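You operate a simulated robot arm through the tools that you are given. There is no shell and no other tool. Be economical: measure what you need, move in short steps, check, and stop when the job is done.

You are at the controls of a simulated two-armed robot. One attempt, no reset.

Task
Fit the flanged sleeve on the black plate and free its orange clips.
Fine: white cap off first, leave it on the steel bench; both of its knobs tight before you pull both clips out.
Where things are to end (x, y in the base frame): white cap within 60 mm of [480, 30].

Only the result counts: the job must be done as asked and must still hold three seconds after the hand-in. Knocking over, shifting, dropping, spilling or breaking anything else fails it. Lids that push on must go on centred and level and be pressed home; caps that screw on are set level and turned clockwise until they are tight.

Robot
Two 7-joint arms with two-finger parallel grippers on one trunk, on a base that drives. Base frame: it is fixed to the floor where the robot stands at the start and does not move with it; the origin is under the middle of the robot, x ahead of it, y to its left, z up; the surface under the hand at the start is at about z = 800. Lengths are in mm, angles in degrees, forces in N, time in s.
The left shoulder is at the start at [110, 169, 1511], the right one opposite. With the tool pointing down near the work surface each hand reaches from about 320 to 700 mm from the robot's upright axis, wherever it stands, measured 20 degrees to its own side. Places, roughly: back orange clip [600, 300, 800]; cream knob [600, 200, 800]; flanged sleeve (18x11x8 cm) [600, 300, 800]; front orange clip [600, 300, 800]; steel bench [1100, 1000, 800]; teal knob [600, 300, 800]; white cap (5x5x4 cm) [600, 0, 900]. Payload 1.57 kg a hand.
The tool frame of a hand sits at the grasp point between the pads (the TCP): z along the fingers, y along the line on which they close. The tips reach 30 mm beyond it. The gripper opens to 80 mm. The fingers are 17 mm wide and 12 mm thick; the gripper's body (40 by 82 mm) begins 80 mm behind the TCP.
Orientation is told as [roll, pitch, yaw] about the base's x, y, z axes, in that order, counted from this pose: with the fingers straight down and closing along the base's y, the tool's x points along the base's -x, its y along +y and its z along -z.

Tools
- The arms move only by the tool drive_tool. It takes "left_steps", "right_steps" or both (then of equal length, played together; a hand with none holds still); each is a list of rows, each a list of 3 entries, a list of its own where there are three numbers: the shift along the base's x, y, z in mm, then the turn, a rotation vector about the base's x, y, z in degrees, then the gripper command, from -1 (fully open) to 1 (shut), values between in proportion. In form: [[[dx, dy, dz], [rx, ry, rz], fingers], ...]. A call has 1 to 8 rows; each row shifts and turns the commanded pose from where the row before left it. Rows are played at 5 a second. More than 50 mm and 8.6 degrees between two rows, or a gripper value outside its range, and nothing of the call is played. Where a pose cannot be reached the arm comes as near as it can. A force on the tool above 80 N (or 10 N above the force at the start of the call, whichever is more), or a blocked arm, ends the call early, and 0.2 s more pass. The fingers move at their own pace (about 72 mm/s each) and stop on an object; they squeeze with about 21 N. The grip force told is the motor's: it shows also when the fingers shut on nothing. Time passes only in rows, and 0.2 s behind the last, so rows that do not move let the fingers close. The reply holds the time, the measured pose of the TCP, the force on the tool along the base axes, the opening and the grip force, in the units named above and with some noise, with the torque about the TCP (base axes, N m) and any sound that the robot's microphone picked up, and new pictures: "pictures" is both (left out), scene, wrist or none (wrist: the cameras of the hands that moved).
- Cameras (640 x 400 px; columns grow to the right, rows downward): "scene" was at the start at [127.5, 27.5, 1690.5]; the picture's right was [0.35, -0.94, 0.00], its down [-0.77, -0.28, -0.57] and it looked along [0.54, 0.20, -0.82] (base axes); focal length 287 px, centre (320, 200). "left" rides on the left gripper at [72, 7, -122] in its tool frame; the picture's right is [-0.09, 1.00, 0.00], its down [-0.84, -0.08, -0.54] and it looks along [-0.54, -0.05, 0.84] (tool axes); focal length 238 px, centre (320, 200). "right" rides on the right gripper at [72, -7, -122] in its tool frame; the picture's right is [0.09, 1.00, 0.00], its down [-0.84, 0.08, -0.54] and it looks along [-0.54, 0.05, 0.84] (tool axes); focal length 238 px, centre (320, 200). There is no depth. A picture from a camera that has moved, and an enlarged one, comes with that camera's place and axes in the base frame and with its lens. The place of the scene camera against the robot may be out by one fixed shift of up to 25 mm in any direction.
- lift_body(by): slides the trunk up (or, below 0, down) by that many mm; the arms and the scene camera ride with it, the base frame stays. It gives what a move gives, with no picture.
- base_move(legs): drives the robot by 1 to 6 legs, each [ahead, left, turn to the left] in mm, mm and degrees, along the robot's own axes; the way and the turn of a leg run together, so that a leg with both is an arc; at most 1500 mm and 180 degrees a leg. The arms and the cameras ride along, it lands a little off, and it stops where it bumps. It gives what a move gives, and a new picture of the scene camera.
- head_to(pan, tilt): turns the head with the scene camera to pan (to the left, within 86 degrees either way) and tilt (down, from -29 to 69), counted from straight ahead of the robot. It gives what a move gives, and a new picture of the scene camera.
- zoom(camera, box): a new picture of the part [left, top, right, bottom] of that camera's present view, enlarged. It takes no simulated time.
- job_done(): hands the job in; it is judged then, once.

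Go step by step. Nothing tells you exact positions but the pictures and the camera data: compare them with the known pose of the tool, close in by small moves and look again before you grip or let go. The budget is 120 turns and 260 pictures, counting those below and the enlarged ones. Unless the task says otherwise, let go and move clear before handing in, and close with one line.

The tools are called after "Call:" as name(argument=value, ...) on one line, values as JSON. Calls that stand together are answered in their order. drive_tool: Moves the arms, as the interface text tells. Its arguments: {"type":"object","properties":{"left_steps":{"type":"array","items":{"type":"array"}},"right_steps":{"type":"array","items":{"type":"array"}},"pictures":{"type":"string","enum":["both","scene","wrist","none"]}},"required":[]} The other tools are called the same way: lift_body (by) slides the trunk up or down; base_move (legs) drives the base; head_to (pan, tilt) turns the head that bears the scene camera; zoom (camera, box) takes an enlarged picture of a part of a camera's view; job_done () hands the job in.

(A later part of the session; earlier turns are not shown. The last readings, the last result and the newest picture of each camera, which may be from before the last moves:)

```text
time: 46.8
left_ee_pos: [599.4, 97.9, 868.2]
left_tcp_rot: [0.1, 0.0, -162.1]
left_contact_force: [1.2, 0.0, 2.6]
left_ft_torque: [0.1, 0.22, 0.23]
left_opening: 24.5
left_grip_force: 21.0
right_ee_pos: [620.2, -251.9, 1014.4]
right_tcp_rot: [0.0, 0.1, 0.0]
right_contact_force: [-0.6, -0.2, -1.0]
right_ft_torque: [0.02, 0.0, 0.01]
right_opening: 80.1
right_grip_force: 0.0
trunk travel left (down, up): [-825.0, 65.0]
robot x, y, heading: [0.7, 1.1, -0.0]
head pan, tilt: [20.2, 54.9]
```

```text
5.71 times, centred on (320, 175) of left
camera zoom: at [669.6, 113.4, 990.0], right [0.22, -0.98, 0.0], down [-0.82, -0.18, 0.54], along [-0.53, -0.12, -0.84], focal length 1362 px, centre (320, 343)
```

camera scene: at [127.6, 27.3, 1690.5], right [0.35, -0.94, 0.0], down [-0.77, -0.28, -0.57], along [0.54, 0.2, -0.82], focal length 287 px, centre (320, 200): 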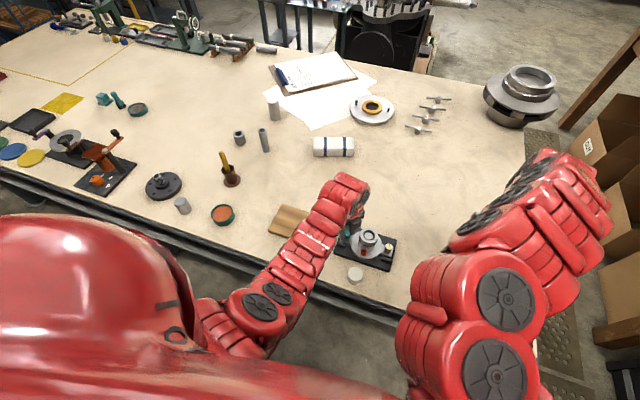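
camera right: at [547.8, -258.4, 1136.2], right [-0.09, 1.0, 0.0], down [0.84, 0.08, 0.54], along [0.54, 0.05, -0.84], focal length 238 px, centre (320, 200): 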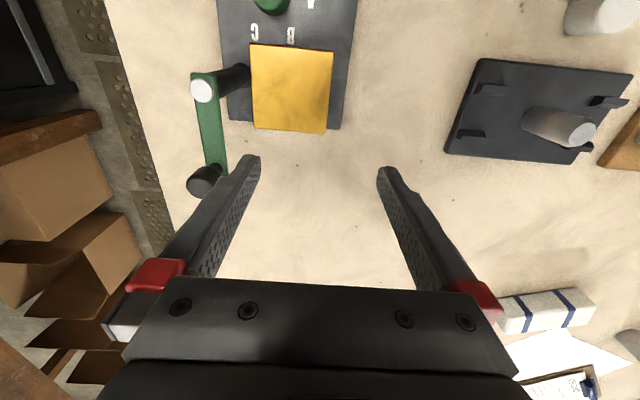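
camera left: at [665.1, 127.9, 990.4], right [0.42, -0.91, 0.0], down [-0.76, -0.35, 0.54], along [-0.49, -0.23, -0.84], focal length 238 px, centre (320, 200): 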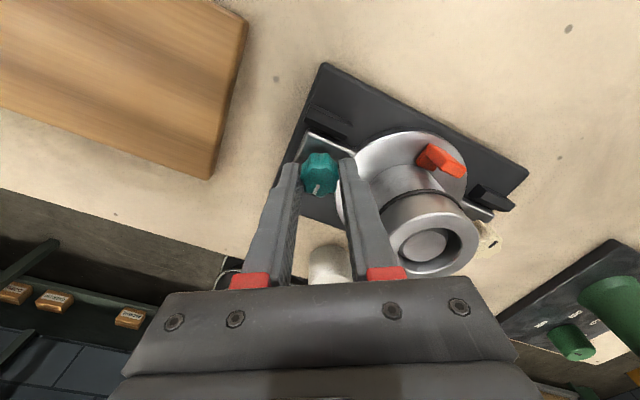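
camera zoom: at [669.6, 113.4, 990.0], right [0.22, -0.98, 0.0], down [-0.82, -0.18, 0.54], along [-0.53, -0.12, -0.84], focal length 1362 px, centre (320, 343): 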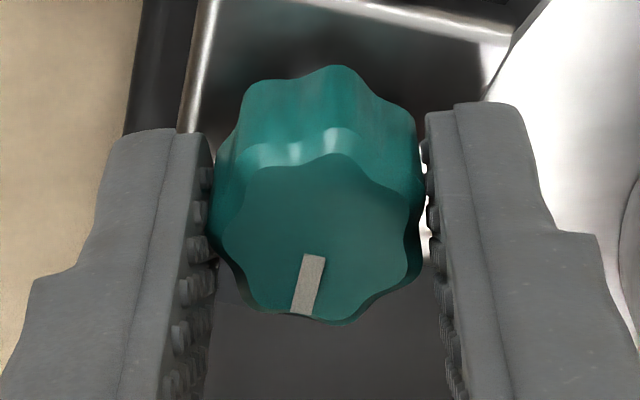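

The knob now slips in the pads while the hand turns: it has come up tight after half a turn (mark now toward −x). I release, rise and turn the hand back.

Call:
drive_tool(left_steps=[[[0, 0, 0], [0, 0, 0], 0.1], [[0, 0, 0], [0, 0, 0], -0.2], [[0, 0, 20], [0, 0, 0], -0.2], [[0, 0, 30], [0, 0, 0], -0.4], [[0, 0, 30], [0, 0, 8], -0.4], [[0, 5, 20], [0, 0, 8], -0.4], [[0, 10, 10], [0, 0, 8], -0.4], [[0, 10, 0], [0, 0, 8], -0.4]], pictures="wrist")

Call:
drive_tool(left_steps=[[[0, 20, 0], [0, 0, 8], -0.4], [[0, 20, 0], [0, 0, 8], -0.4], [[0, 20, 0], [0, 0, 8], -0.4], [[0, 20, 0], [0, 0, 8], -0.4], [[0, 20, 0], [0, 0, 8], -0.4], [[0, 20, 0], [0, 0, 8], -0.4], [[0, 10, 0], [0, 0, 8], -0.4], [[0, 10, 0], [0, 0, 8], -0.4]], pictures="none")

Call:
drive_tool(left_steps=[[[0, 0, 0], [0, 0, 8], -0.4], [[0, 0, 0], [0, 0, 8], -0.4], [[0, 0, 0], [0, 0, 8], -0.4], [[0, 0, 0], [0, 0, 8], -0.4], [[0, 0, 0], [0, 0, 8], -0.4], [[0, 0, 0], [0, 0, 8], -0.4], [[0, 0, 0], [0, 0, 8], -0.4], [[0, 0, 0], [0, 0, 8], -0.4]], pictures="both")

```text
time: 48.6
left_ee_pos: [599.8, 123.4, 980.0]
left_tcp_rot: [0.0, -0.1, -129.9]
left_contact_force: [-0.7, 0.3, 0.4]
left_ft_torque: [0.01, -0.03, 0.0]
left_opening: 56.1
left_grip_force: 0.1
right_ee_pos: [618.5, -251.5, 1014.7]
right_tcp_rot: [0.0, 0.1, 0.1]
right_contact_force: [-0.4, -0.2, -0.7]
right_ft_torque: [0.01, -0.01, 0.01]
right_opening: 80.0
right_grip_force: 0.1
trunk travel left (down, up): [-825.0, 65.0]
robot x, y, heading: [-0.7, -4.0, 0.3]
head pan, tilt: [20.2, 54.9]
camera left: at [650.5, 173.9, 1100.7], right [0.71, -0.71, 0.0], down [-0.6, -0.59, 0.54], along [-0.38, -0.38, -0.84], focal length 238 px, centre (320, 200)
```

left: 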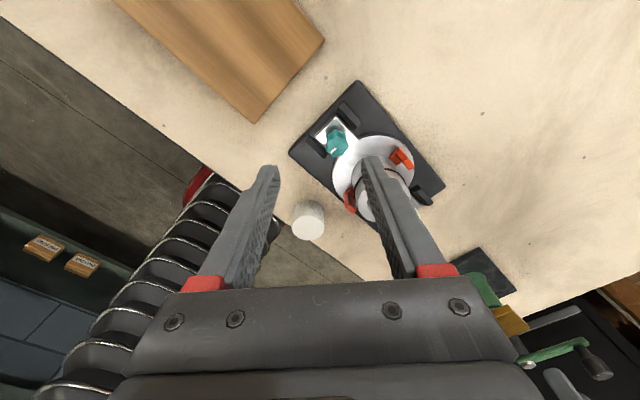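

```text
time: 50.4
left_ee_pos: [599.4, 263.2, 978.7]
left_tcp_rot: [0.0, 0.0, -65.9]
left_contact_force: [0.7, -0.5, -0.1]
left_ft_torque: [0.01, 0.0, 0.01]
left_opening: 55.9
left_grip_force: 0.0
right_ee_pos: [618.9, -252.5, 1013.5]
right_tcp_rot: [0.0, 0.1, 0.0]
right_contact_force: [0.0, -0.7, -1.2]
right_ft_torque: [0.05, -0.05, 0.02]
right_opening: 80.0
right_grip_force: 0.0
trunk travel left (down, up): [-825.0, 65.0]
robot x, y, heading: [-3.1, -0.2, -0.2]
head pan, tilt: [20.2, 54.9]
```

```text
time: 52.2
left_ee_pos: [600.3, 261.6, 978.3]
left_tcp_rot: [0.1, -0.1, -1.9]
left_contact_force: [0.5, -0.4, -0.6]
left_ft_torque: [0.01, 0.0, 0.01]
left_opening: 55.8
left_grip_force: 0.1
right_ee_pos: [619.3, -252.6, 1015.4]
right_tcp_rot: [-0.1, 0.2, 0.0]
right_contact_force: [0.5, 0.9, 0.3]
right_ft_torque: [0.02, -0.01, 0.02]
right_opening: 80.0
right_grip_force: 0.0
trunk travel left (down, up): [-825.0, 65.0]
robot x, y, heading: [0.1, -0.9, 0.0]
head pan, tilt: [20.2, 54.9]
camera scene: at [127.5, 27.4, 1690.5], right [0.35, -0.94, 0.0], down [-0.77, -0.28, -0.57], along [0.54, 0.2, -0.82], focal length 287 px, centre (320, 200)
camera left: at [527.6, 271.5, 1100.6], right [0.12, 0.99, 0.0], down [0.83, -0.1, 0.54], along [0.54, -0.07, -0.84], focal length 238 px, centre (320, 200)
```

scene: 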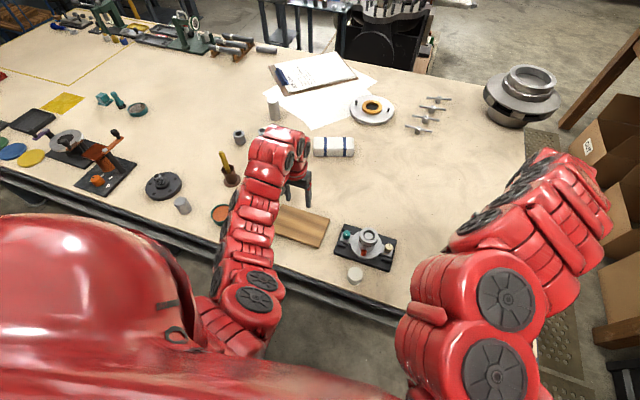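
left: 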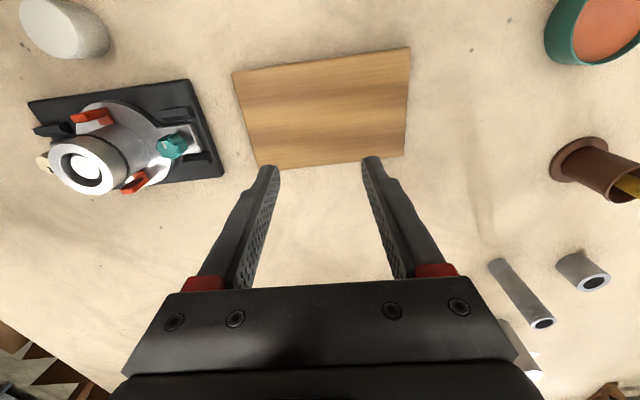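

Call:
zoom(camera="scene", box=[320, 210, 410, 290])

Call:
zoom(camera="left", box=[20, 70, 230, 210])

```text
5.00 times, centred on (365, 250) of scene
camera zoom: at [127.5, 27.4, 1690.5], right [0.35, -0.94, 0.0], down [-0.77, -0.28, -0.57], along [0.54, 0.2, -0.82], focal length 1433 px, centre (95, -50)
```

zoom: 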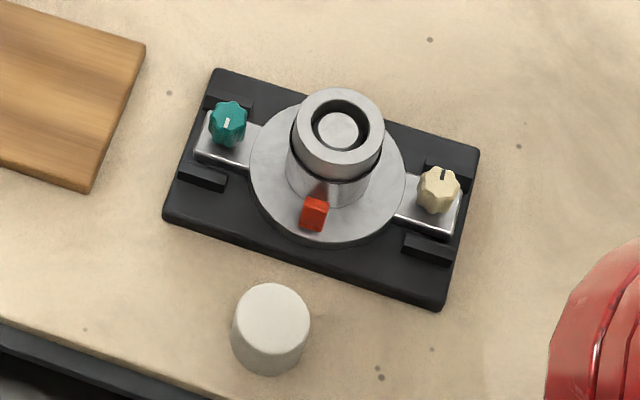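

```text
2.86 times, centred on (125, 140) of left
camera zoom: at [527.6, 271.5, 1100.6], right [0.12, 0.99, 0.0], down [0.83, -0.1, 0.54], along [0.54, -0.07, -0.84], focal length 681 px, centre (877, 371)
```

zoom: 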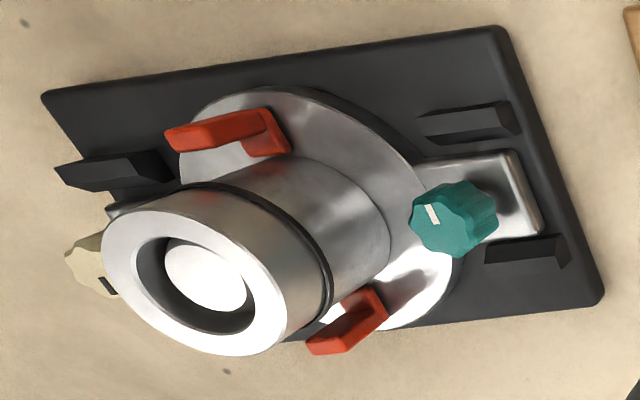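

Teal's mark now points the opposite way and it held. Next I pre-turn the right hand counter-clockwise and bring it over the cream knob.

Call:
drive_tool(right_steps=[[[0, 0, -5], [0, 0, 8], -0.4], [[0, 0, -5], [0, 0, 8], -0.4], [[0, 0, -5], [0, 0, 8], -0.4], [[0, 0, -5], [0, 0, 8], -0.4], [[0, 0, -5], [0, 0, 8], -0.4], [[0, 0, -5], [0, 0, 8], -0.4], [[0, 0, -5], [0, 0, 8], -0.4], [[0, 0, -5], [0, 0, 8], -0.4]], pictures="none")

Call:
drive_tool(right_steps=[[[-3, 30, 0], [0, 0, 8], -0.4], [[-3, 30, 0], [0, 0, 8], -0.4], [[-3, 30, 0], [0, 0, 8], -0.4], [[-3, 30, 0], [0, 0, 8], -0.4], [[-3, 30, 0], [0, 0, 8], -0.4], [[-3, 30, 0], [0, 0, 8], -0.4], [[-2, 31, 0], [0, 0, 8], -0.4], [[0, 0, 0], [0, 0, 0], -0.4]], pictures="both")

```text
time: 54.0
left_ee_pos: [600.1, 261.7, 978.8]
left_tcp_rot: [-0.1, 0.1, -2.0]
left_contact_force: [-0.3, -0.2, 0.5]
left_ft_torque: [0.02, 0.01, -0.02]
left_opening: 56.0
left_grip_force: 0.0
right_ee_pos: [617.1, -250.7, 974.1]
right_tcp_rot: [0.0, 0.0, 64.2]
right_contact_force: [0.8, 0.6, -0.2]
right_ft_torque: [-0.04, 0.01, -0.04]
right_opening: 56.2
right_grip_force: 0.0
trunk travel left (down, up): [-825.0, 65.0]
robot x, y, heading: [-0.2, -5.0, 0.0]
head pan, tilt: [20.2, 54.9]
```

```text
time: 55.8
left_ee_pos: [601.4, 262.3, 978.6]
left_tcp_rot: [0.0, 0.0, -2.0]
left_contact_force: [-0.3, 0.8, -0.6]
left_ft_torque: [0.01, 0.0, 0.01]
left_opening: 56.0
left_grip_force: 0.1
right_ee_pos: [602.9, -40.6, 965.8]
right_tcp_rot: [0.0, 0.0, 120.0]
right_contact_force: [-0.3, 0.5, -0.6]
right_ft_torque: [0.0, -0.03, 0.02]
right_opening: 55.9
right_grip_force: 0.1
right hand out of reach, approached as far as the arm can: row 2, 4
trunk travel left (down, up): [-825.0, 65.0]
robot x, y, heading: [-2.5, -2.7, -0.1]
head pan, tilt: [20.2, 54.9]
camera scene: at [127.5, 26.6, 1690.5], right [0.35, -0.94, 0.0], down [-0.77, -0.28, -0.58], along [0.54, 0.2, -0.82], focal length 287 px, centre (320, 200)
camera right: at [645.7, -100.4, 1086.6], right [-0.82, -0.58, 0.0], down [-0.49, 0.69, 0.54], along [-0.31, 0.44, -0.84], focal length 238 px, centre (320, 200)
```

scene: 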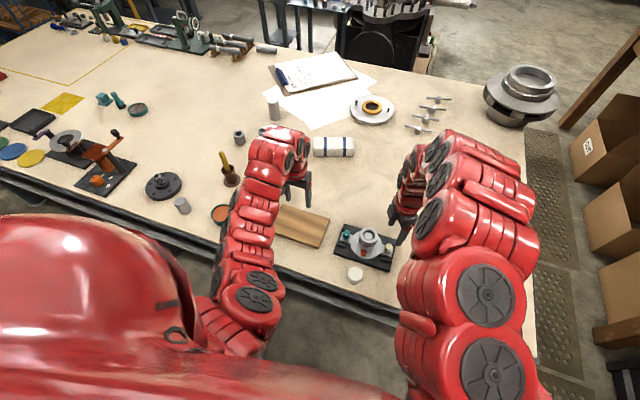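
right: 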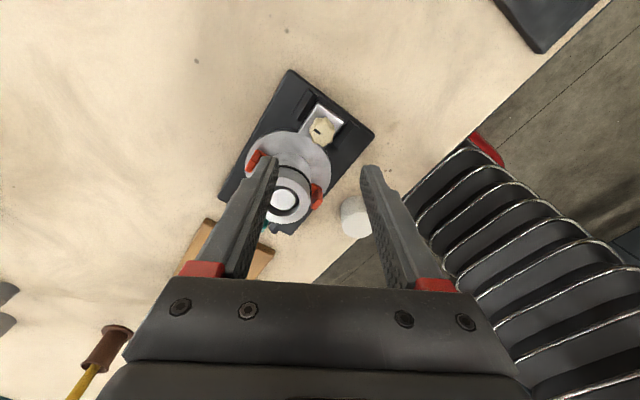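

Call:
drive_tool(right_steps=[[[-1, -1, -25], [0, 0, 0], -0.4], [[-1, -1, -25], [0, 0, 0], -0.4], [[0, 0, -15], [0, 0, 0], -0.4], [[0, 0, 0], [0, 0, 0], -0.4]], pictures="wrist")

Call:
zoom(camera="right", box=[240, 90, 400, 210])

```text
time: 56.8
left_ee_pos: [600.3, 263.6, 979.0]
left_tcp_rot: [0.0, 0.0, -2.0]
left_contact_force: [0.6, 0.0, -0.4]
left_ft_torque: [0.04, -0.01, 0.04]
left_opening: 56.1
left_grip_force: 0.1
right_ee_pos: [601.1, -44.3, 901.9]
right_tcp_rot: [0.0, -0.1, 119.9]
right_contact_force: [0.0, -0.2, 0.3]
right_ft_torque: [-0.02, 0.02, -0.01]
right_opening: 55.9
right_grip_force: 0.0
trunk travel left (down, up): [-825.0, 65.0]
robot x, y, heading: [-2.3, -1.8, 0.1]
head pan, tilt: [20.2, 54.9]
camera right: at [644.2, -103.2, 1023.4], right [-0.82, -0.58, 0.0], down [-0.49, 0.69, 0.54], along [-0.31, 0.44, -0.84], focal length 238 px, centre (320, 200)
```

right: 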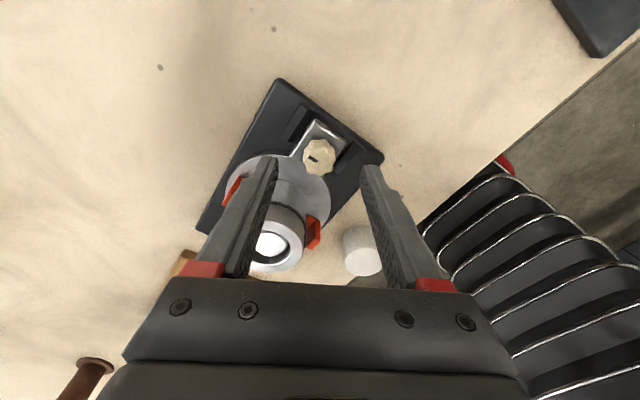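

```text
3.33 times, centred on (320, 150) of right
camera zoom: at [644.2, -103.2, 1023.4], right [-0.82, -0.58, 0.0], down [-0.49, 0.69, 0.54], along [-0.31, 0.44, -0.84], focal length 794 px, centre (320, 367)
```

zoom: 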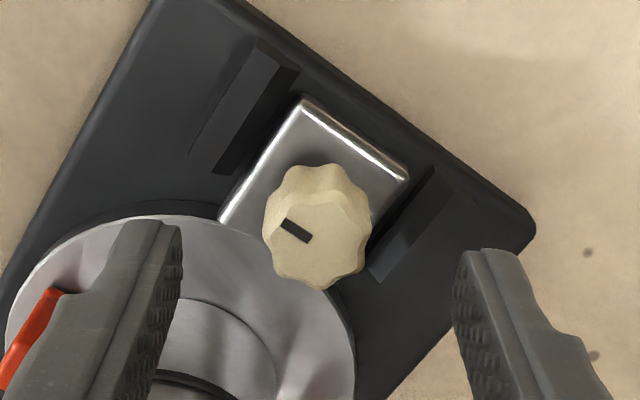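

Call:
drive_tool(right_steps=[[[1, 2.5, -12], [0, 0, 0], -0.4], [[0, 0, -12], [0, 0, 0], -0.4], [[0, 0, -8], [0, 0, 0], -0.4], [[0, 0, -2], [0, 0, 0], -0.4], [[0, 0, 0], [0, 0, 0], -0.4]], pictures="wrist")

Call:
zoom(camera="right", box=[240, 110, 400, 230])

```text
time: 58.0
left_ee_pos: [599.7, 262.3, 977.9]
left_tcp_rot: [0.0, 0.0, -2.0]
left_contact_force: [-0.8, 0.8, 0.3]
left_ft_torque: [0.0, -0.04, -0.01]
left_opening: 56.2
left_grip_force: 0.1
right_ee_pos: [604.0, -40.5, 867.8]
right_tcp_rot: [0.0, 0.0, 120.0]
right_contact_force: [0.5, -0.3, -0.4]
right_ft_torque: [0.0, -0.01, 0.01]
right_opening: 55.9
right_grip_force: 0.2
trunk travel left (down, up): [-825.0, 65.0]
robot x, y, heading: [2.1, -4.0, -0.0]
head pan, tilt: [20.2, 54.9]
camera right: at [645.6, -100.2, 988.5], right [-0.82, -0.58, 0.0], down [-0.49, 0.69, 0.54], along [-0.31, 0.44, -0.84], focal length 238 px, centre (320, 200)
```

right: 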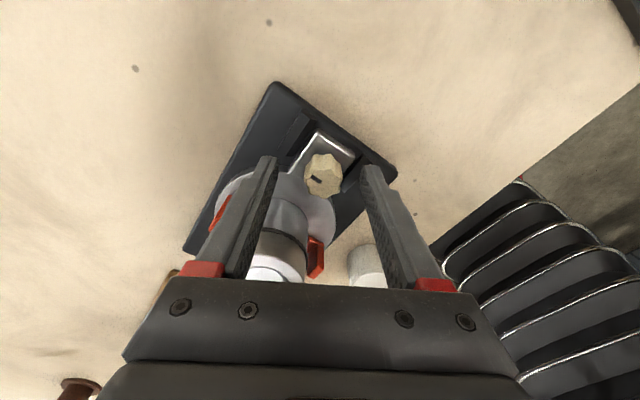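

```text
3.33 times, centred on (320, 170) of right
camera zoom: at [645.6, -100.2, 988.5], right [-0.82, -0.58, 0.0], down [-0.49, 0.69, 0.54], along [-0.31, 0.44, -0.84], focal length 794 px, centre (320, 300)
```

zoom: 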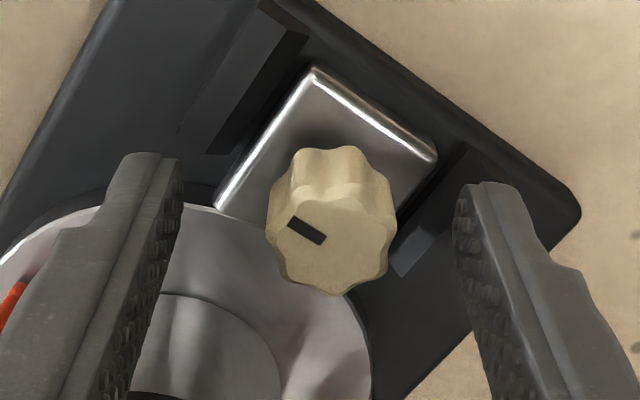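

Call:
drive_tool(right_steps=[[[-2.2, -1.4, 0], [0, 0, 0], -0.4], [[0, 0, 0], [0, 0, 0], 0], [[0, 0, 0], [0, 0, 0], 1], [[0, 0, 0], [0, 0, 0], 1], [[0, 0, 0], [0, 0, 0], 1]], pictures="wrist")

Call:
drive_tool(right_steps=[[[0, 0, 0], [0, 0, -8], 1], [[0, 0, 0], [0, 0, -8], 1], [[0, 0, 0], [0, 0, -8], 1], [[0, 0, 0], [0, 0, -8], 1], [[0, 0, 0], [0, 0, -8], 1]], pictures="wrist")

```text
time: 59.2
left_ee_pos: [599.9, 263.2, 978.2]
left_tcp_rot: [-0.1, 0.0, -2.0]
left_contact_force: [0.0, -0.4, -0.1]
left_ft_torque: [0.01, -0.02, 0.01]
left_opening: 56.2
left_grip_force: 0.2
right_ee_pos: [601.5, -41.9, 866.8]
right_tcp_rot: [-0.1, 0.0, 120.0]
right_contact_force: [-0.5, 0.5, 0.0]
right_ft_torque: [-0.03, -0.1, 0.02]
right_opening: 24.4
right_grip_force: 20.8
trunk travel left (down, up): [-825.0, 65.0]
robot x, y, heading: [1.8, -1.5, 0.1]
head pan, tilt: [20.2, 54.9]
camera right: at [643.7, -101.3, 988.3], right [-0.82, -0.58, 0.0], down [-0.49, 0.69, 0.54], along [-0.31, 0.44, -0.84], focal length 238 px, centre (320, 200)
```

right: 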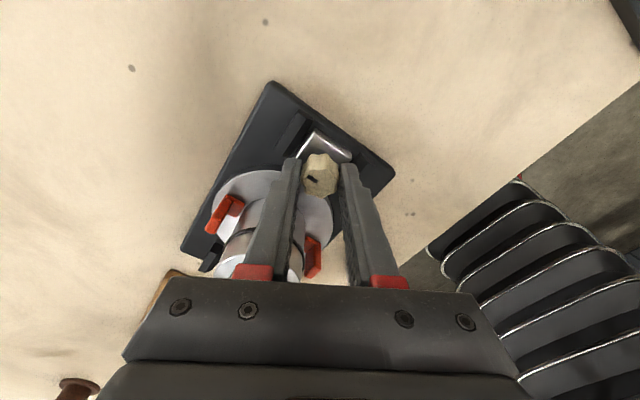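

```text
time: 60.4
left_ee_pos: [599.9, 262.0, 978.9]
left_tcp_rot: [-0.1, 0.0, -2.0]
left_contact_force: [-0.6, -0.3, -0.3]
left_ft_torque: [-0.03, 0.0, -0.01]
left_opening: 55.7
left_grip_force: 0.1
right_ee_pos: [600.7, -43.0, 867.2]
right_tcp_rot: [0.0, 0.0, 79.9]
right_contact_force: [-0.8, 1.2, -0.2]
right_ft_torque: [-0.04, 0.03, -0.02]
right_opening: 24.5
right_grip_force: 21.0
trunk travel left (down, up): [-825.0, 65.0]
robot x, y, heading: [-0.4, -1.7, 0.1]
head pan, tilt: [20.2, 54.9]
camera right: at [595.9, -114.3, 988.4], right [-1.0, 0.08, 0.0], down [0.07, 0.84, 0.54], along [0.05, 0.54, -0.84], focal length 238 px, centre (320, 200)
```

right: 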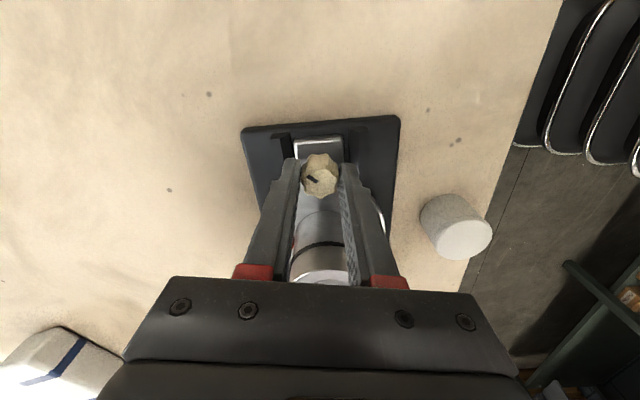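

The cream knob turns with the hand. I continue clockwise.

Call:
drive_tool(right_steps=[[[0, 0, 0], [0, 0, -8], 1], [[0, 0, 0], [0, 0, -8], 1], [[0, 0, 0], [0, 0, -8], 1], [[0, 0, 0], [0, 0, -8], 1], [[0, 0, 0], [0, 0, -8], 1], [[0, 0, 0], [0, 0, -8], 1], [[0, 0, 0], [0, 0, -8], 1], [[0, 0, 0], [0, 0, -8], 1]], pictures="none")

Call:
zoom(camera="right", box=[280, 140, 360, 210])

```text
time: 62.2
left_ee_pos: [601.3, 263.4, 977.3]
left_tcp_rot: [-0.1, 0.1, -2.0]
left_contact_force: [0.3, -0.9, -0.1]
left_ft_torque: [0.02, 0.02, 0.01]
left_opening: 56.0
left_grip_force: 0.0
right_ee_pos: [599.7, -41.2, 867.2]
right_tcp_rot: [0.0, -0.1, 16.0]
right_contact_force: [2.1, -0.4, -0.4]
right_ft_torque: [-0.07, 0.21, 0.0]
right_opening: 24.3
right_grip_force: 21.5
trunk travel left (down, up): [-825.0, 65.0]
robot x, y, heading: [1.4, -3.7, -0.3]
head pan, tilt: [20.2, 54.9]
```

```text
5.71 times, centred on (320, 175) of right
camera zoom: at [534.6, -68.5, 988.4], right [-0.36, 0.93, 0.0], down [0.78, 0.3, 0.54], along [0.5, 0.2, -0.84], focal length 1362 px, centre (320, 343)
```

zoom: 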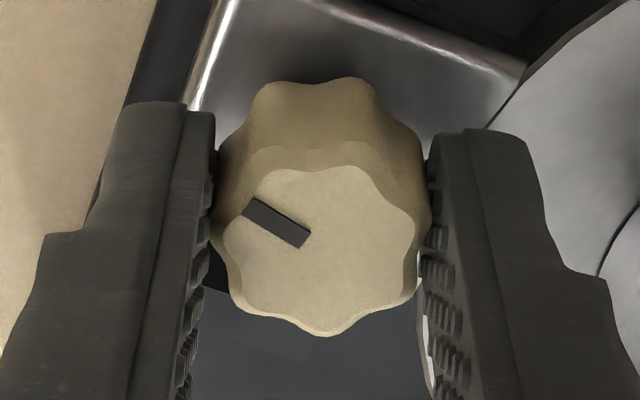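

Call:
drive_tool(right_steps=[[[0, 0, 0], [0, 0, -8], 1], [[0, 0, 0], [0, 0, -8], 1], [[0, 0, 0], [0, 0, -8], 1], [[0, 0, 0], [0, 0, -8], 1], [[0, 0, 0], [0, 0, -8], 1], [[0, 0, 0], [0, 0, -8], 1], [[0, 0, 0], [0, 0, -8], 1]], pictures="none")

Call:
zoom(camera="right", box=[280, 140, 360, 210])

```text
time: 63.8
left_ee_pos: [601.2, 262.8, 979.4]
left_tcp_rot: [0.1, 0.0, -2.0]
left_contact_force: [0.7, 0.1, -0.8]
left_ft_torque: [0.0, -0.01, 0.0]
left_opening: 55.8
left_grip_force: 0.1
right_ee_pos: [601.3, -41.9, 867.0]
right_tcp_rot: [0.0, -0.1, -40.1]
right_contact_force: [5.0, -1.2, 4.3]
right_ft_torque: [-0.17, -0.06, -0.03]
right_opening: 24.6
right_grip_force: 20.9
trunk travel left (down, up): [-825.0, 65.0]
robot x, y, heading: [-0.5, 1.9, -0.1]
head pan, tilt: [20.2, 54.9]
```

```text
5.71 times, centred on (320, 175) of right
camera zoom: at [542.4, -1.2, 988.4], right [0.57, 0.82, 0.0], down [0.69, -0.48, 0.54], along [0.45, -0.31, -0.84], focal length 1362 px, centre (320, 343)
```

zoom: 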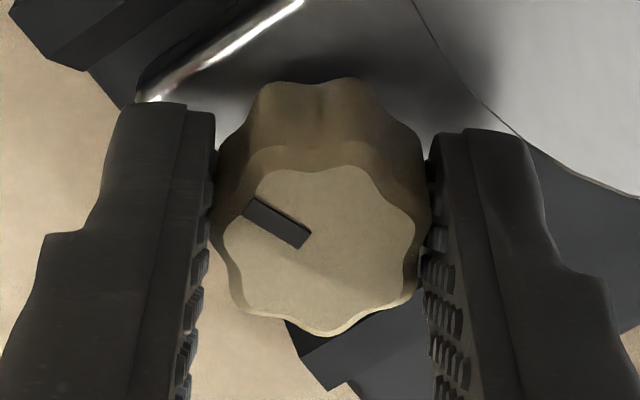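

Call:
drive_tool(right_steps=[[[0, 0, 0], [0, 0, -6], 1], [[0, 0, 0], [0, 0, -6], 1], [[0, 0, 0], [0, 0, -6], 1], [[0, 0, 0], [0, 0, -6], 1]], pictures="none")

Call:
zoom(camera="right", box=[280, 140, 360, 210])

```text
time: 64.8
left_ee_pos: [599.6, 263.5, 978.4]
left_tcp_rot: [0.0, 0.0, -2.0]
left_contact_force: [-0.4, -0.5, 0.5]
left_ft_torque: [-0.01, 0.02, 0.04]
left_opening: 56.0
left_grip_force: 0.0
right_ee_pos: [600.6, -41.5, 867.1]
right_tcp_rot: [0.1, 0.0, -64.0]
right_contact_force: [7.2, 2.3, 8.7]
right_ft_torque: [-0.27, -0.32, 0.13]
right_opening: 24.2
right_grip_force: 20.9
trunk travel left (down, up): [-825.0, 65.0]
robot x, y, heading: [-2.4, -1.2, 0.1]
head pan, tilt: [20.2, 54.9]
```

```text
5.71 times, centred on (320, 175) of right
camera zoom: at [563.9, 19.9, 988.2], right [0.85, 0.52, 0.0], down [0.44, -0.72, 0.54], along [0.28, -0.46, -0.84], focal length 1362 px, centre (320, 343)
```

zoom: 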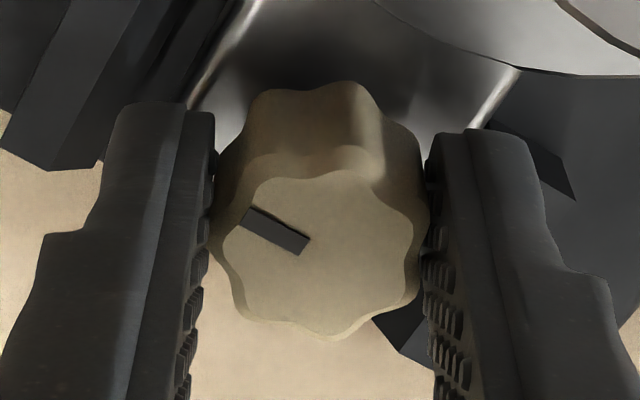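

Call:
drive_tool(right_steps=[[[0, 0, 0], [0, 0, -6], 1], [[0, 0, 0], [0, 0, -6], 1], [[0, 0, 0], [0, 0, -6], 1]], pictures="wrist")

Call:
zoom(camera="right", box=[280, 140, 360, 210])

```text
time: 65.6
left_ee_pos: [600.3, 262.8, 978.6]
left_tcp_rot: [-0.1, 0.1, -2.0]
left_contact_force: [-0.7, -0.2, 0.6]
left_ft_torque: [0.0, -0.01, -0.02]
left_opening: 56.1
left_grip_force: 0.0
right_ee_pos: [600.9, -42.5, 866.5]
right_tcp_rot: [-0.1, 0.1, -82.1]
right_contact_force: [6.8, 2.8, 0.5]
right_ft_torque: [0.36, -0.14, 0.2]
right_opening: 24.4
right_grip_force: 21.1
trunk travel left (down, up): [-825.0, 65.0]
robot x, y, heading: [1.8, 2.5, 0.0]
head pan, tilt: [20.2, 54.9]
camera right: at [585.5, 28.1, 987.7], right [0.97, 0.23, 0.0], down [0.19, -0.82, 0.54], along [0.12, -0.53, -0.84], focal length 238 px, centre (320, 200)
```

right: 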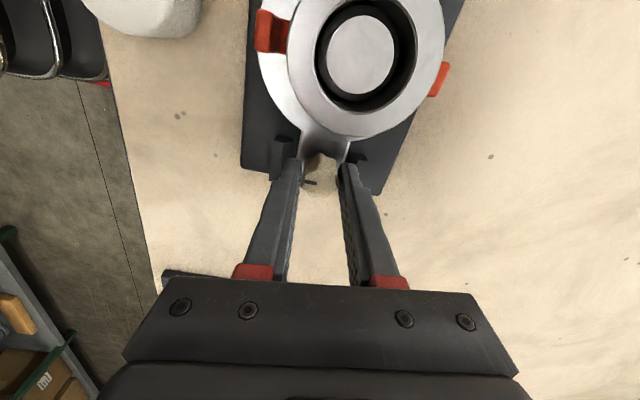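

```text
5.71 times, centred on (320, 175) of right
camera zoom: at [585.5, 28.1, 987.7], right [0.97, 0.23, 0.0], down [0.19, -0.82, 0.54], along [0.12, -0.53, -0.84], focal length 1362 px, centre (320, 343)
```

zoom: 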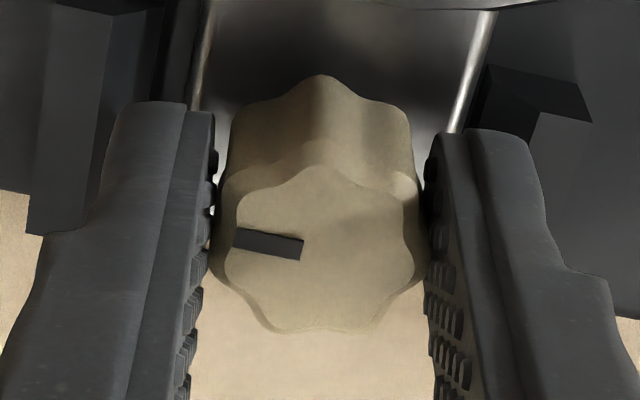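

Cream is tight too (mark toward −x, now slipping in the pads). I release and rise, then look at the clips.

Call:
drive_tool(right_steps=[[[0, 0, 0], [0, 0, 0], 0.1], [[0, 0, 0], [0, 0, 0], -0.2], [[0, 0, 20], [0, 0, 0], -0.2], [[0, 0, 30], [0, 0, 0], -0.4], [[0, -10, 30], [0, 0, 8], -0.4], [[0, -20, 10], [0, 0, 8], -0.4], [[0, -25, 0], [0, 0, 8], -0.4], [[0, -25, 0], [0, 0, 8], -0.4]], pictures="wrist")

Call:
drive_tool(right_steps=[[[0, -30, 0], [0, 0, 8], -1], [[0, -30, 0], [0, 0, 8], -1], [[0, -30, 0], [0, 0, 8], -1], [[0, -20, 0], [0, 0, 8], -1], [[0, 0, 0], [0, 0, 8], -1], [[0, 0, 0], [0, 0, 8], -1], [[0, 0, 0], [0, 0, 2], -1]], pictures="both")

Call:
zoom(camera="scene", box=[320, 210, 410, 290])

Call:
zoom(camera="left", box=[20, 70, 180, 210])

```text
time: 67.4
left_ee_pos: [600.8, 262.6, 978.8]
left_tcp_rot: [0.0, 0.0, -2.0]
left_contact_force: [0.1, -0.3, 0.8]
left_ft_torque: [-0.01, -0.02, 0.0]
left_opening: 56.0
left_grip_force: 0.0
right_ee_pos: [602.3, -123.6, 955.9]
right_tcp_rot: [0.0, 0.1, -49.9]
right_contact_force: [-0.5, -0.2, 0.7]
right_ft_torque: [0.02, -0.01, 0.01]
right_opening: 55.6
right_grip_force: 0.0
trunk travel left (down, up): [-825.0, 65.0]
robot x, y, heading: [0.8, -0.5, -0.1]
head pan, tilt: [20.2, 54.9]
camera right: at [551.7, -73.5, 1077.3], right [0.7, 0.71, 0.0], down [0.6, -0.59, 0.54], along [0.39, -0.38, -0.84], focal length 238 px, centre (320, 200)
```

right: 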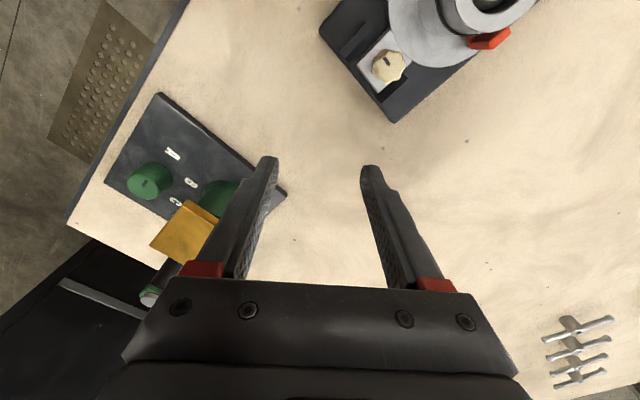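

```text
time: 69.0
left_ee_pos: [599.9, 261.8, 978.8]
left_tcp_rot: [0.0, 0.0, -2.0]
left_contact_force: [0.3, -0.8, 0.2]
left_ft_torque: [-0.02, 0.0, -0.02]
left_opening: 56.0
left_grip_force: 0.1
right_ee_pos: [602.1, -232.8, 956.4]
right_tcp_rot: [0.0, 0.0, 0.1]
right_contact_force: [-0.1, 0.0, 0.8]
right_ft_torque: [0.01, 0.04, -0.03]
right_opening: 79.9
right_grip_force: 0.0
trunk travel left (down, up): [-825.0, 65.0]
robot x, y, heading: [1.4, 0.7, -0.1]
head pan, tilt: [20.2, 54.9]
camera scene: at [127.5, 27.1, 1690.5], right [0.35, -0.94, 0.0], down [-0.77, -0.28, -0.58], along [0.54, 0.2, -0.82], focal length 287 px, centre (320, 200)
camera right: at [530.8, -239.2, 1078.6], right [-0.09, 1.0, 0.0], down [0.84, 0.08, 0.54], along [0.54, 0.05, -0.84], focal length 238 px, centre (320, 200)
```

scene: 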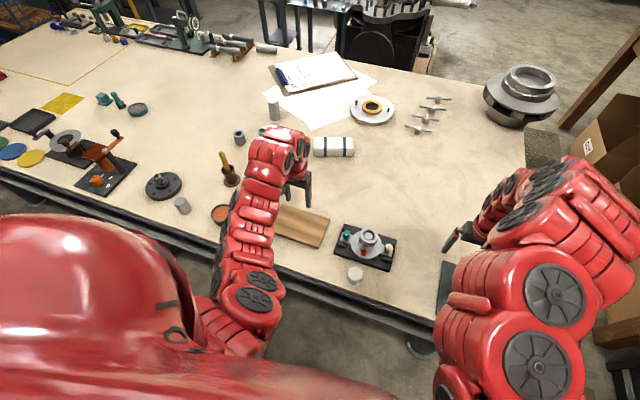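
right: 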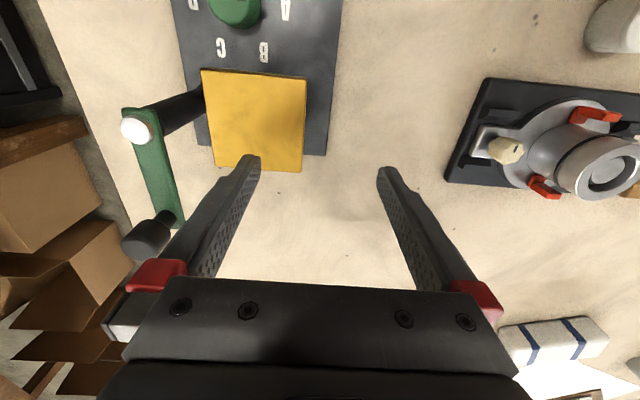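

```text
5.00 times, centred on (365, 250) of scene
camera zoom: at [127.5, 27.1, 1690.5], right [0.35, -0.94, 0.0], down [-0.77, -0.28, -0.58], along [0.54, 0.2, -0.82], focal length 1433 px, centre (95, -50)
```

zoom: 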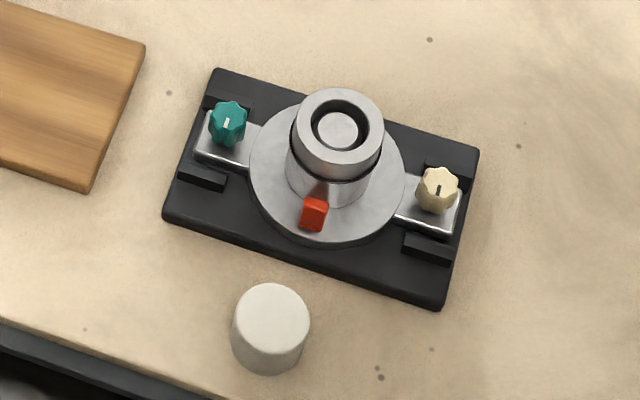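

```text
2.86 times, centred on (100, 140) of left
camera zoom: at [527.7, 271.5, 1100.6], right [0.13, 0.99, 0.0], down [0.83, -0.11, 0.54], along [0.54, -0.07, -0.84], focal length 681 px, centre (949, 371)
```

zoom: 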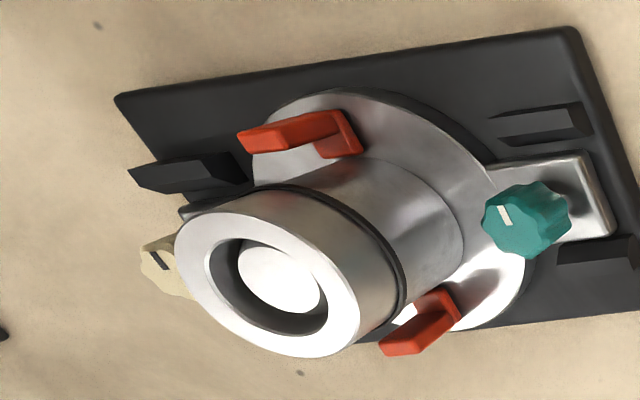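

Both knobs show the same final mark. I bring the left hand nearer for a side look at the clips.

Call:
drive_tool(left_steps=[[[0, -30, -10], [0, 0, 2], -0.4], [[0, -30, -10], [0, 0, 0], -0.4], [[0, -30, -10], [0, 0, 0], -0.4], [[0, -30, -10], [0, 0, 0], -0.4], [[0, 0, -10], [0, 0, 0], -0.4], [[0, 0, 0], [0, 0, 0], -0.4]], pictures="wrist")

Call:
zoom(camera="left", box=[100, 60, 280, 220])

Call:
zoom(camera="right", box=[500, 90, 640, 210])

```text
time: 70.4
left_ee_pos: [600.3, 143.9, 928.5]
left_tcp_rot: [0.0, 0.0, 0.0]
left_contact_force: [-0.2, 0.0, 0.0]
left_ft_torque: [0.02, 0.0, 0.02]
left_opening: 55.9
left_grip_force: 0.0
right_ee_pos: [600.5, -231.7, 956.4]
right_tcp_rot: [0.0, -0.1, 0.0]
right_contact_force: [0.5, -0.3, 0.1]
right_ft_torque: [-0.03, -0.03, -0.01]
right_opening: 80.0
right_grip_force: 0.1
trunk travel left (down, up): [-825.0, 65.0]
robot x, y, heading: [-1.4, 1.4, -0.1]
head pan, tilt: [20.2, 54.9]
camera left: at [527.0, 149.4, 1050.8], right [0.09, 1.0, 0.0], down [0.84, -0.08, 0.54], along [0.54, -0.05, -0.84], focal length 238 px, centre (320, 200)
```

left: 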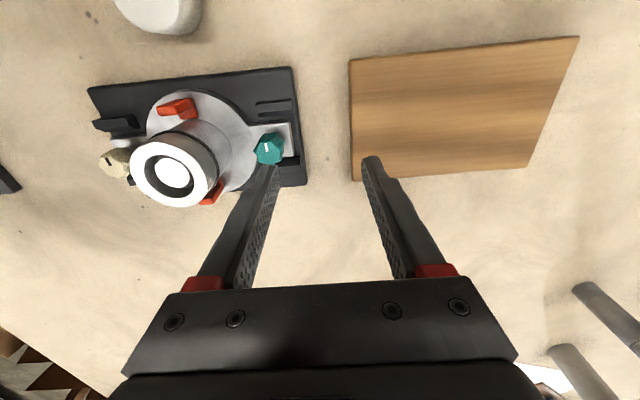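

```text
2.50 times, centred on (190, 140) of left
camera zoom: at [527.0, 149.4, 1050.8], right [0.09, 1.0, 0.0], down [0.84, -0.08, 0.54], along [0.54, -0.05, -0.84], focal length 596 px, centre (645, 350)
```

zoom: 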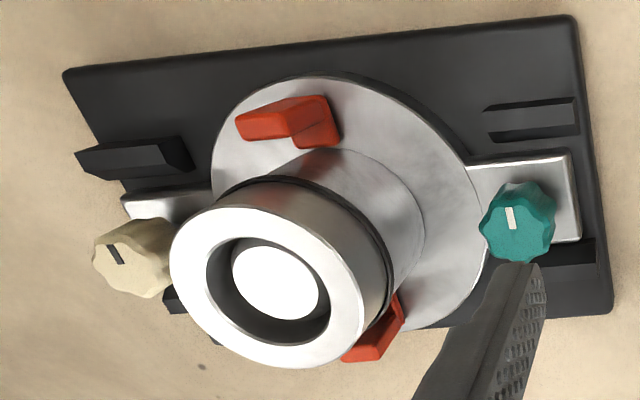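

```text
3.33 times, centred on (570, 150) of right
camera zoom: at [530.7, -238.9, 1078.6], right [-0.09, 1.0, 0.0], down [0.84, 0.08, 0.54], along [0.54, 0.05, -0.84], focal length 794 px, centre (-513, 367)
```

zoom: 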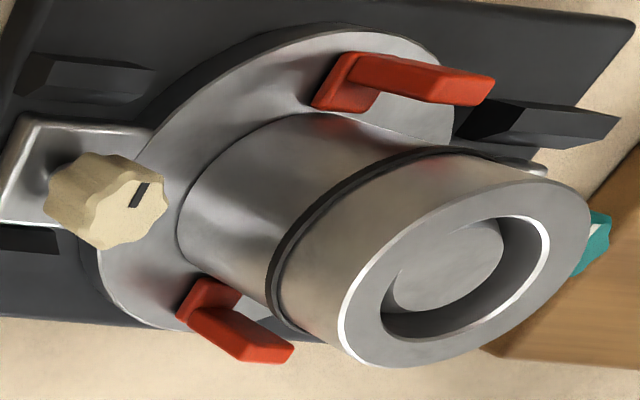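

The clips are L-shaped: a foot pointing in at the tube and an upright tab as handle, so they should draw out radially. I bring the left hand above the front clip (about 560, 29).

Call:
drive_tool(left_steps=[[[-8, -20, 10], [0, 0, 0], 0], [[-8, -24, 4], [0, 0, 0], 0], [[-8, -24, 0], [0, 0, 0], 0], [[-8, -24, 0], [0, 0, 0], 0], [[-8, -23, 0], [0, 0, 0], 0], [[0, 0, 0], [0, 0, 0], 0]], pictures="wrist")

Call:
zoom(camera="left", box=[240, 100, 400, 220])

```text
time: 71.8
left_ee_pos: [559.9, 28.4, 943.1]
left_tcp_rot: [0.0, 0.0, 0.0]
left_contact_force: [-0.2, 0.0, -0.5]
left_ft_torque: [0.03, -0.02, -0.02]
left_opening: 39.9
left_grip_force: 0.0
right_ee_pos: [602.3, -231.2, 957.1]
right_tcp_rot: [0.1, -0.1, -0.1]
right_contact_force: [0.7, -0.9, -0.9]
right_ft_torque: [-0.01, 0.05, -0.01]
right_opening: 80.1
right_grip_force: 0.1
trunk travel left (down, up): [-825.0, 65.0]
robot x, y, heading: [-0.1, 2.3, -0.1]
head pan, tilt: [20.2, 54.9]
camera left: at [486.9, 35.8, 1064.6], right [0.09, 1.0, 0.0], down [0.84, -0.08, 0.54], along [0.54, -0.05, -0.84], focal length 238 px, centre (320, 200)
```

left: 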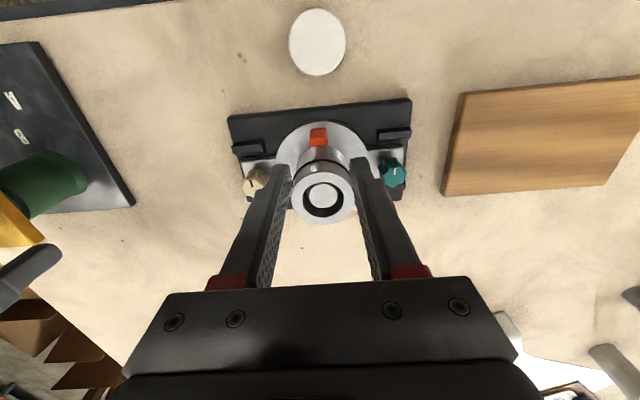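

```text
3.33 times, centred on (320, 160) of left
camera zoom: at [486.9, 35.8, 1064.6], right [0.09, 1.0, 0.0], down [0.84, -0.08, 0.54], along [0.54, -0.05, -0.84], focal length 794 px, centre (320, 333)
```

zoom: 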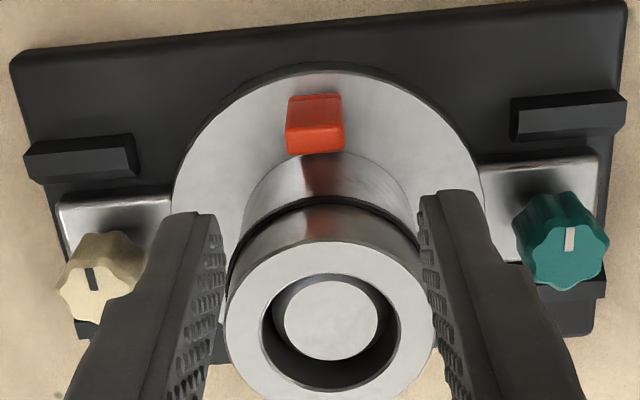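

Tab centred near (558.5, 28), top z ≈ 857. I lower to straddle it.

Call:
drive_tool(left_steps=[[[-1.5, 0, -25], [0, 0, 0], 0], [[0, 0, -30], [0, 0, 0], 0], [[0, 0, -22], [0, 0, 0], 0], [[0, 0, -3], [0, 0, 0], 0], [[0, 0, 0], [0, 0, 0], 0]], pictures="wrist")

Call:
zoom(camera="left", box=[240, 120, 400, 240])

```text
time: 73.0
left_ee_pos: [557.8, 27.9, 861.3]
left_tcp_rot: [-0.1, 0.0, 0.0]
left_contact_force: [-0.7, 0.1, -1.1]
left_ft_torque: [-0.02, -0.03, -0.01]
left_opening: 39.9
left_grip_force: 0.2
right_ee_pos: [602.1, -231.0, 957.2]
right_tcp_rot: [0.0, -0.1, -0.1]
right_contact_force: [-1.3, -0.5, 0.5]
right_ft_torque: [-0.01, 0.0, -0.01]
right_opening: 80.0
right_grip_force: 0.1
trunk travel left (down, up): [-825.0, 65.0]
robot x, y, heading: [-3.6, 3.0, 0.0]
head pan, tilt: [20.2, 54.9]
camera left: at [485.3, 35.2, 983.3], right [0.09, 1.0, 0.0], down [0.84, -0.08, 0.54], along [0.54, -0.05, -0.84], focal length 238 px, centre (320, 200)
```

left: 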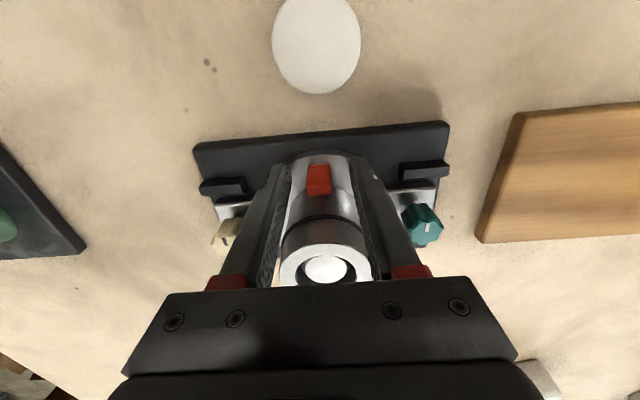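

```text
3.33 times, centred on (320, 180) of left
camera zoom: at [485.3, 35.2, 983.3], right [0.09, 1.0, 0.0], down [0.84, -0.08, 0.54], along [0.54, -0.05, -0.84], focal length 794 px, centre (320, 267)
```

zoom: 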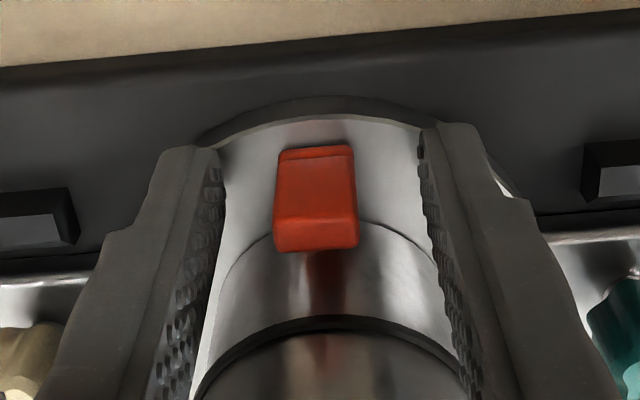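

The tab is between the pads. I close and pull gently toward −x.

Call:
drive_tool(left_steps=[[[0, 0, 0], [0, 0, 0], 0.5], [[0, 0, 0], [0, 0, 0], 1], [[0, 0, 0], [0, 0, 0], 1], [[0, 0, 0], [0, 0, 0], 1]], pictures="none")

Call:
drive_tool(left_steps=[[[-1.5, 0, 0], [0, 0, 0], 1], [[-1.5, 0, 0], [0, 0, 0], 1], [[-1, 0, 0], [0, 0, 0], 1]], pictures="none")

Call:
zoom(camera="left", box=[240, 120, 400, 240])

```text
time: 74.0
left_ee_pos: [558.4, 27.3, 861.7]
left_tcp_rot: [0.0, 0.0, 0.0]
left_contact_force: [-0.1, -3.2, -0.2]
left_ft_torque: [-0.07, -0.06, 0.03]
left_opening: 16.0
left_grip_force: 21.0
right_ee_pos: [602.3, -232.3, 957.5]
right_tcp_rot: [0.0, 0.0, 0.0]
right_contact_force: [-0.7, 0.6, -0.2]
right_ft_torque: [-0.03, 0.02, 0.0]
right_opening: 79.8
right_grip_force: 0.0
trunk travel left (down, up): [-825.0, 65.0]
robot x, y, heading: [-1.2, -0.1, -0.1]
head pan, tilt: [20.2, 54.9]
```

```text
time: 74.8
left_ee_pos: [555.6, 27.9, 862.4]
left_tcp_rot: [0.0, -0.1, 0.0]
left_contact_force: [0.1, -2.7, 0.3]
left_ft_torque: [-0.02, -0.25, 0.0]
left_opening: 15.7
left_grip_force: 21.4
right_ee_pos: [601.7, -231.0, 956.6]
right_tcp_rot: [0.0, 0.1, 0.0]
right_contact_force: [0.4, -0.8, -0.2]
right_ft_torque: [0.02, 0.04, 0.02]
right_opening: 79.9
right_grip_force: 0.1
trunk travel left (down, up): [-825.0, 65.0]
robot x, y, heading: [-1.2, -0.5, -0.0]
head pan, tilt: [20.2, 54.9]
```

```text
3.33 times, centred on (320, 180) of left
camera zoom: at [481.7, 34.3, 983.4], right [0.09, 1.0, 0.0], down [0.84, -0.08, 0.54], along [0.54, -0.05, -0.84], focal length 794 px, centre (320, 267)
```

zoom: 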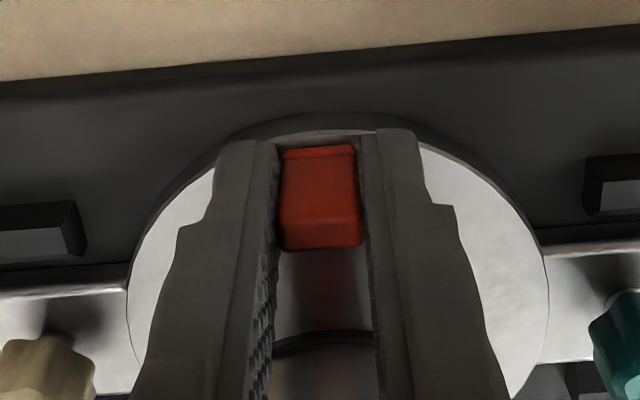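

The clip comes along with little resistance. I keep drawing it out.

Call:
drive_tool(left_steps=[[[-3, 0, 0], [0, 0, 0], 1], [[-3, 0, 0], [0, 0, 0], 1], [[-3, 0, 0], [0, 0, 0], 1], [[0, 0, 0], [0, 0, 0], 1]], pictures="none")

Call:
zoom(camera="left", box=[240, 120, 400, 240])

Call:
zoom(camera="right", box=[500, 90, 640, 210])

```text
time: 75.8
left_ee_pos: [546.8, 29.2, 860.9]
left_tcp_rot: [-0.1, 0.2, 0.0]
left_contact_force: [2.9, -1.0, -2.8]
left_ft_torque: [-0.13, 0.45, 0.01]
left_opening: 15.9
left_grip_force: 21.2
right_ee_pos: [602.9, -231.8, 956.0]
right_tcp_rot: [0.0, 0.1, 0.0]
right_contact_force: [0.0, 0.1, -0.1]
right_ft_torque: [0.01, 0.02, -0.03]
right_opening: 80.0
right_grip_force: 0.0
trunk travel left (down, up): [-825.0, 65.0]
robot x, y, heading: [-0.1, -1.0, 0.0]
head pan, tilt: [20.2, 54.9]
```

```text
3.33 times, centred on (320, 180) of left
camera zoom: at [473.5, 34.3, 983.7], right [0.09, 1.0, 0.0], down [0.84, -0.08, 0.54], along [0.54, -0.05, -0.84], focal length 794 px, centre (320, 267)
```

zoom: 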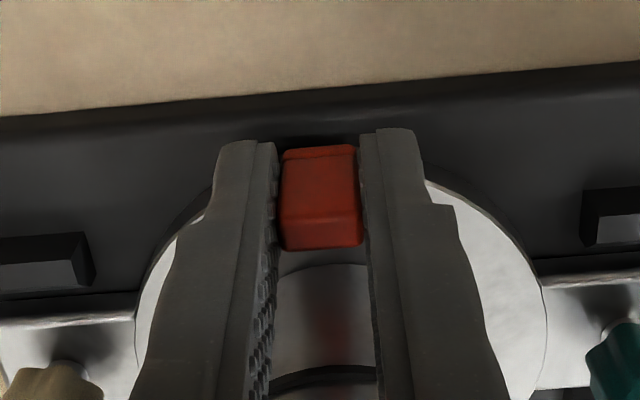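

```text
3.33 times, centred on (570, 150) of right
camera zoom: at [532.0, -239.0, 1077.9], right [-0.09, 1.0, 0.0], down [0.84, 0.08, 0.54], along [0.54, 0.05, -0.84], focal length 794 px, centre (-513, 367)
```

zoom: 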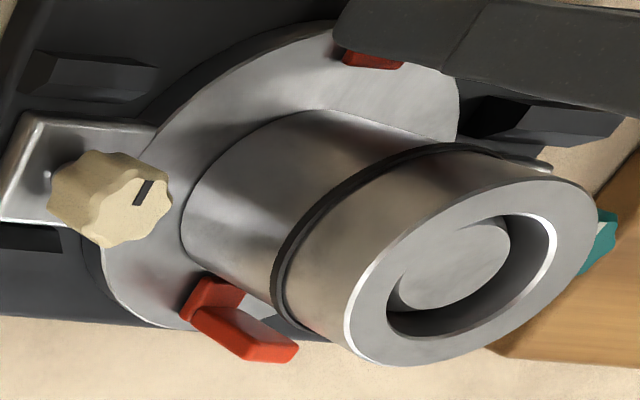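

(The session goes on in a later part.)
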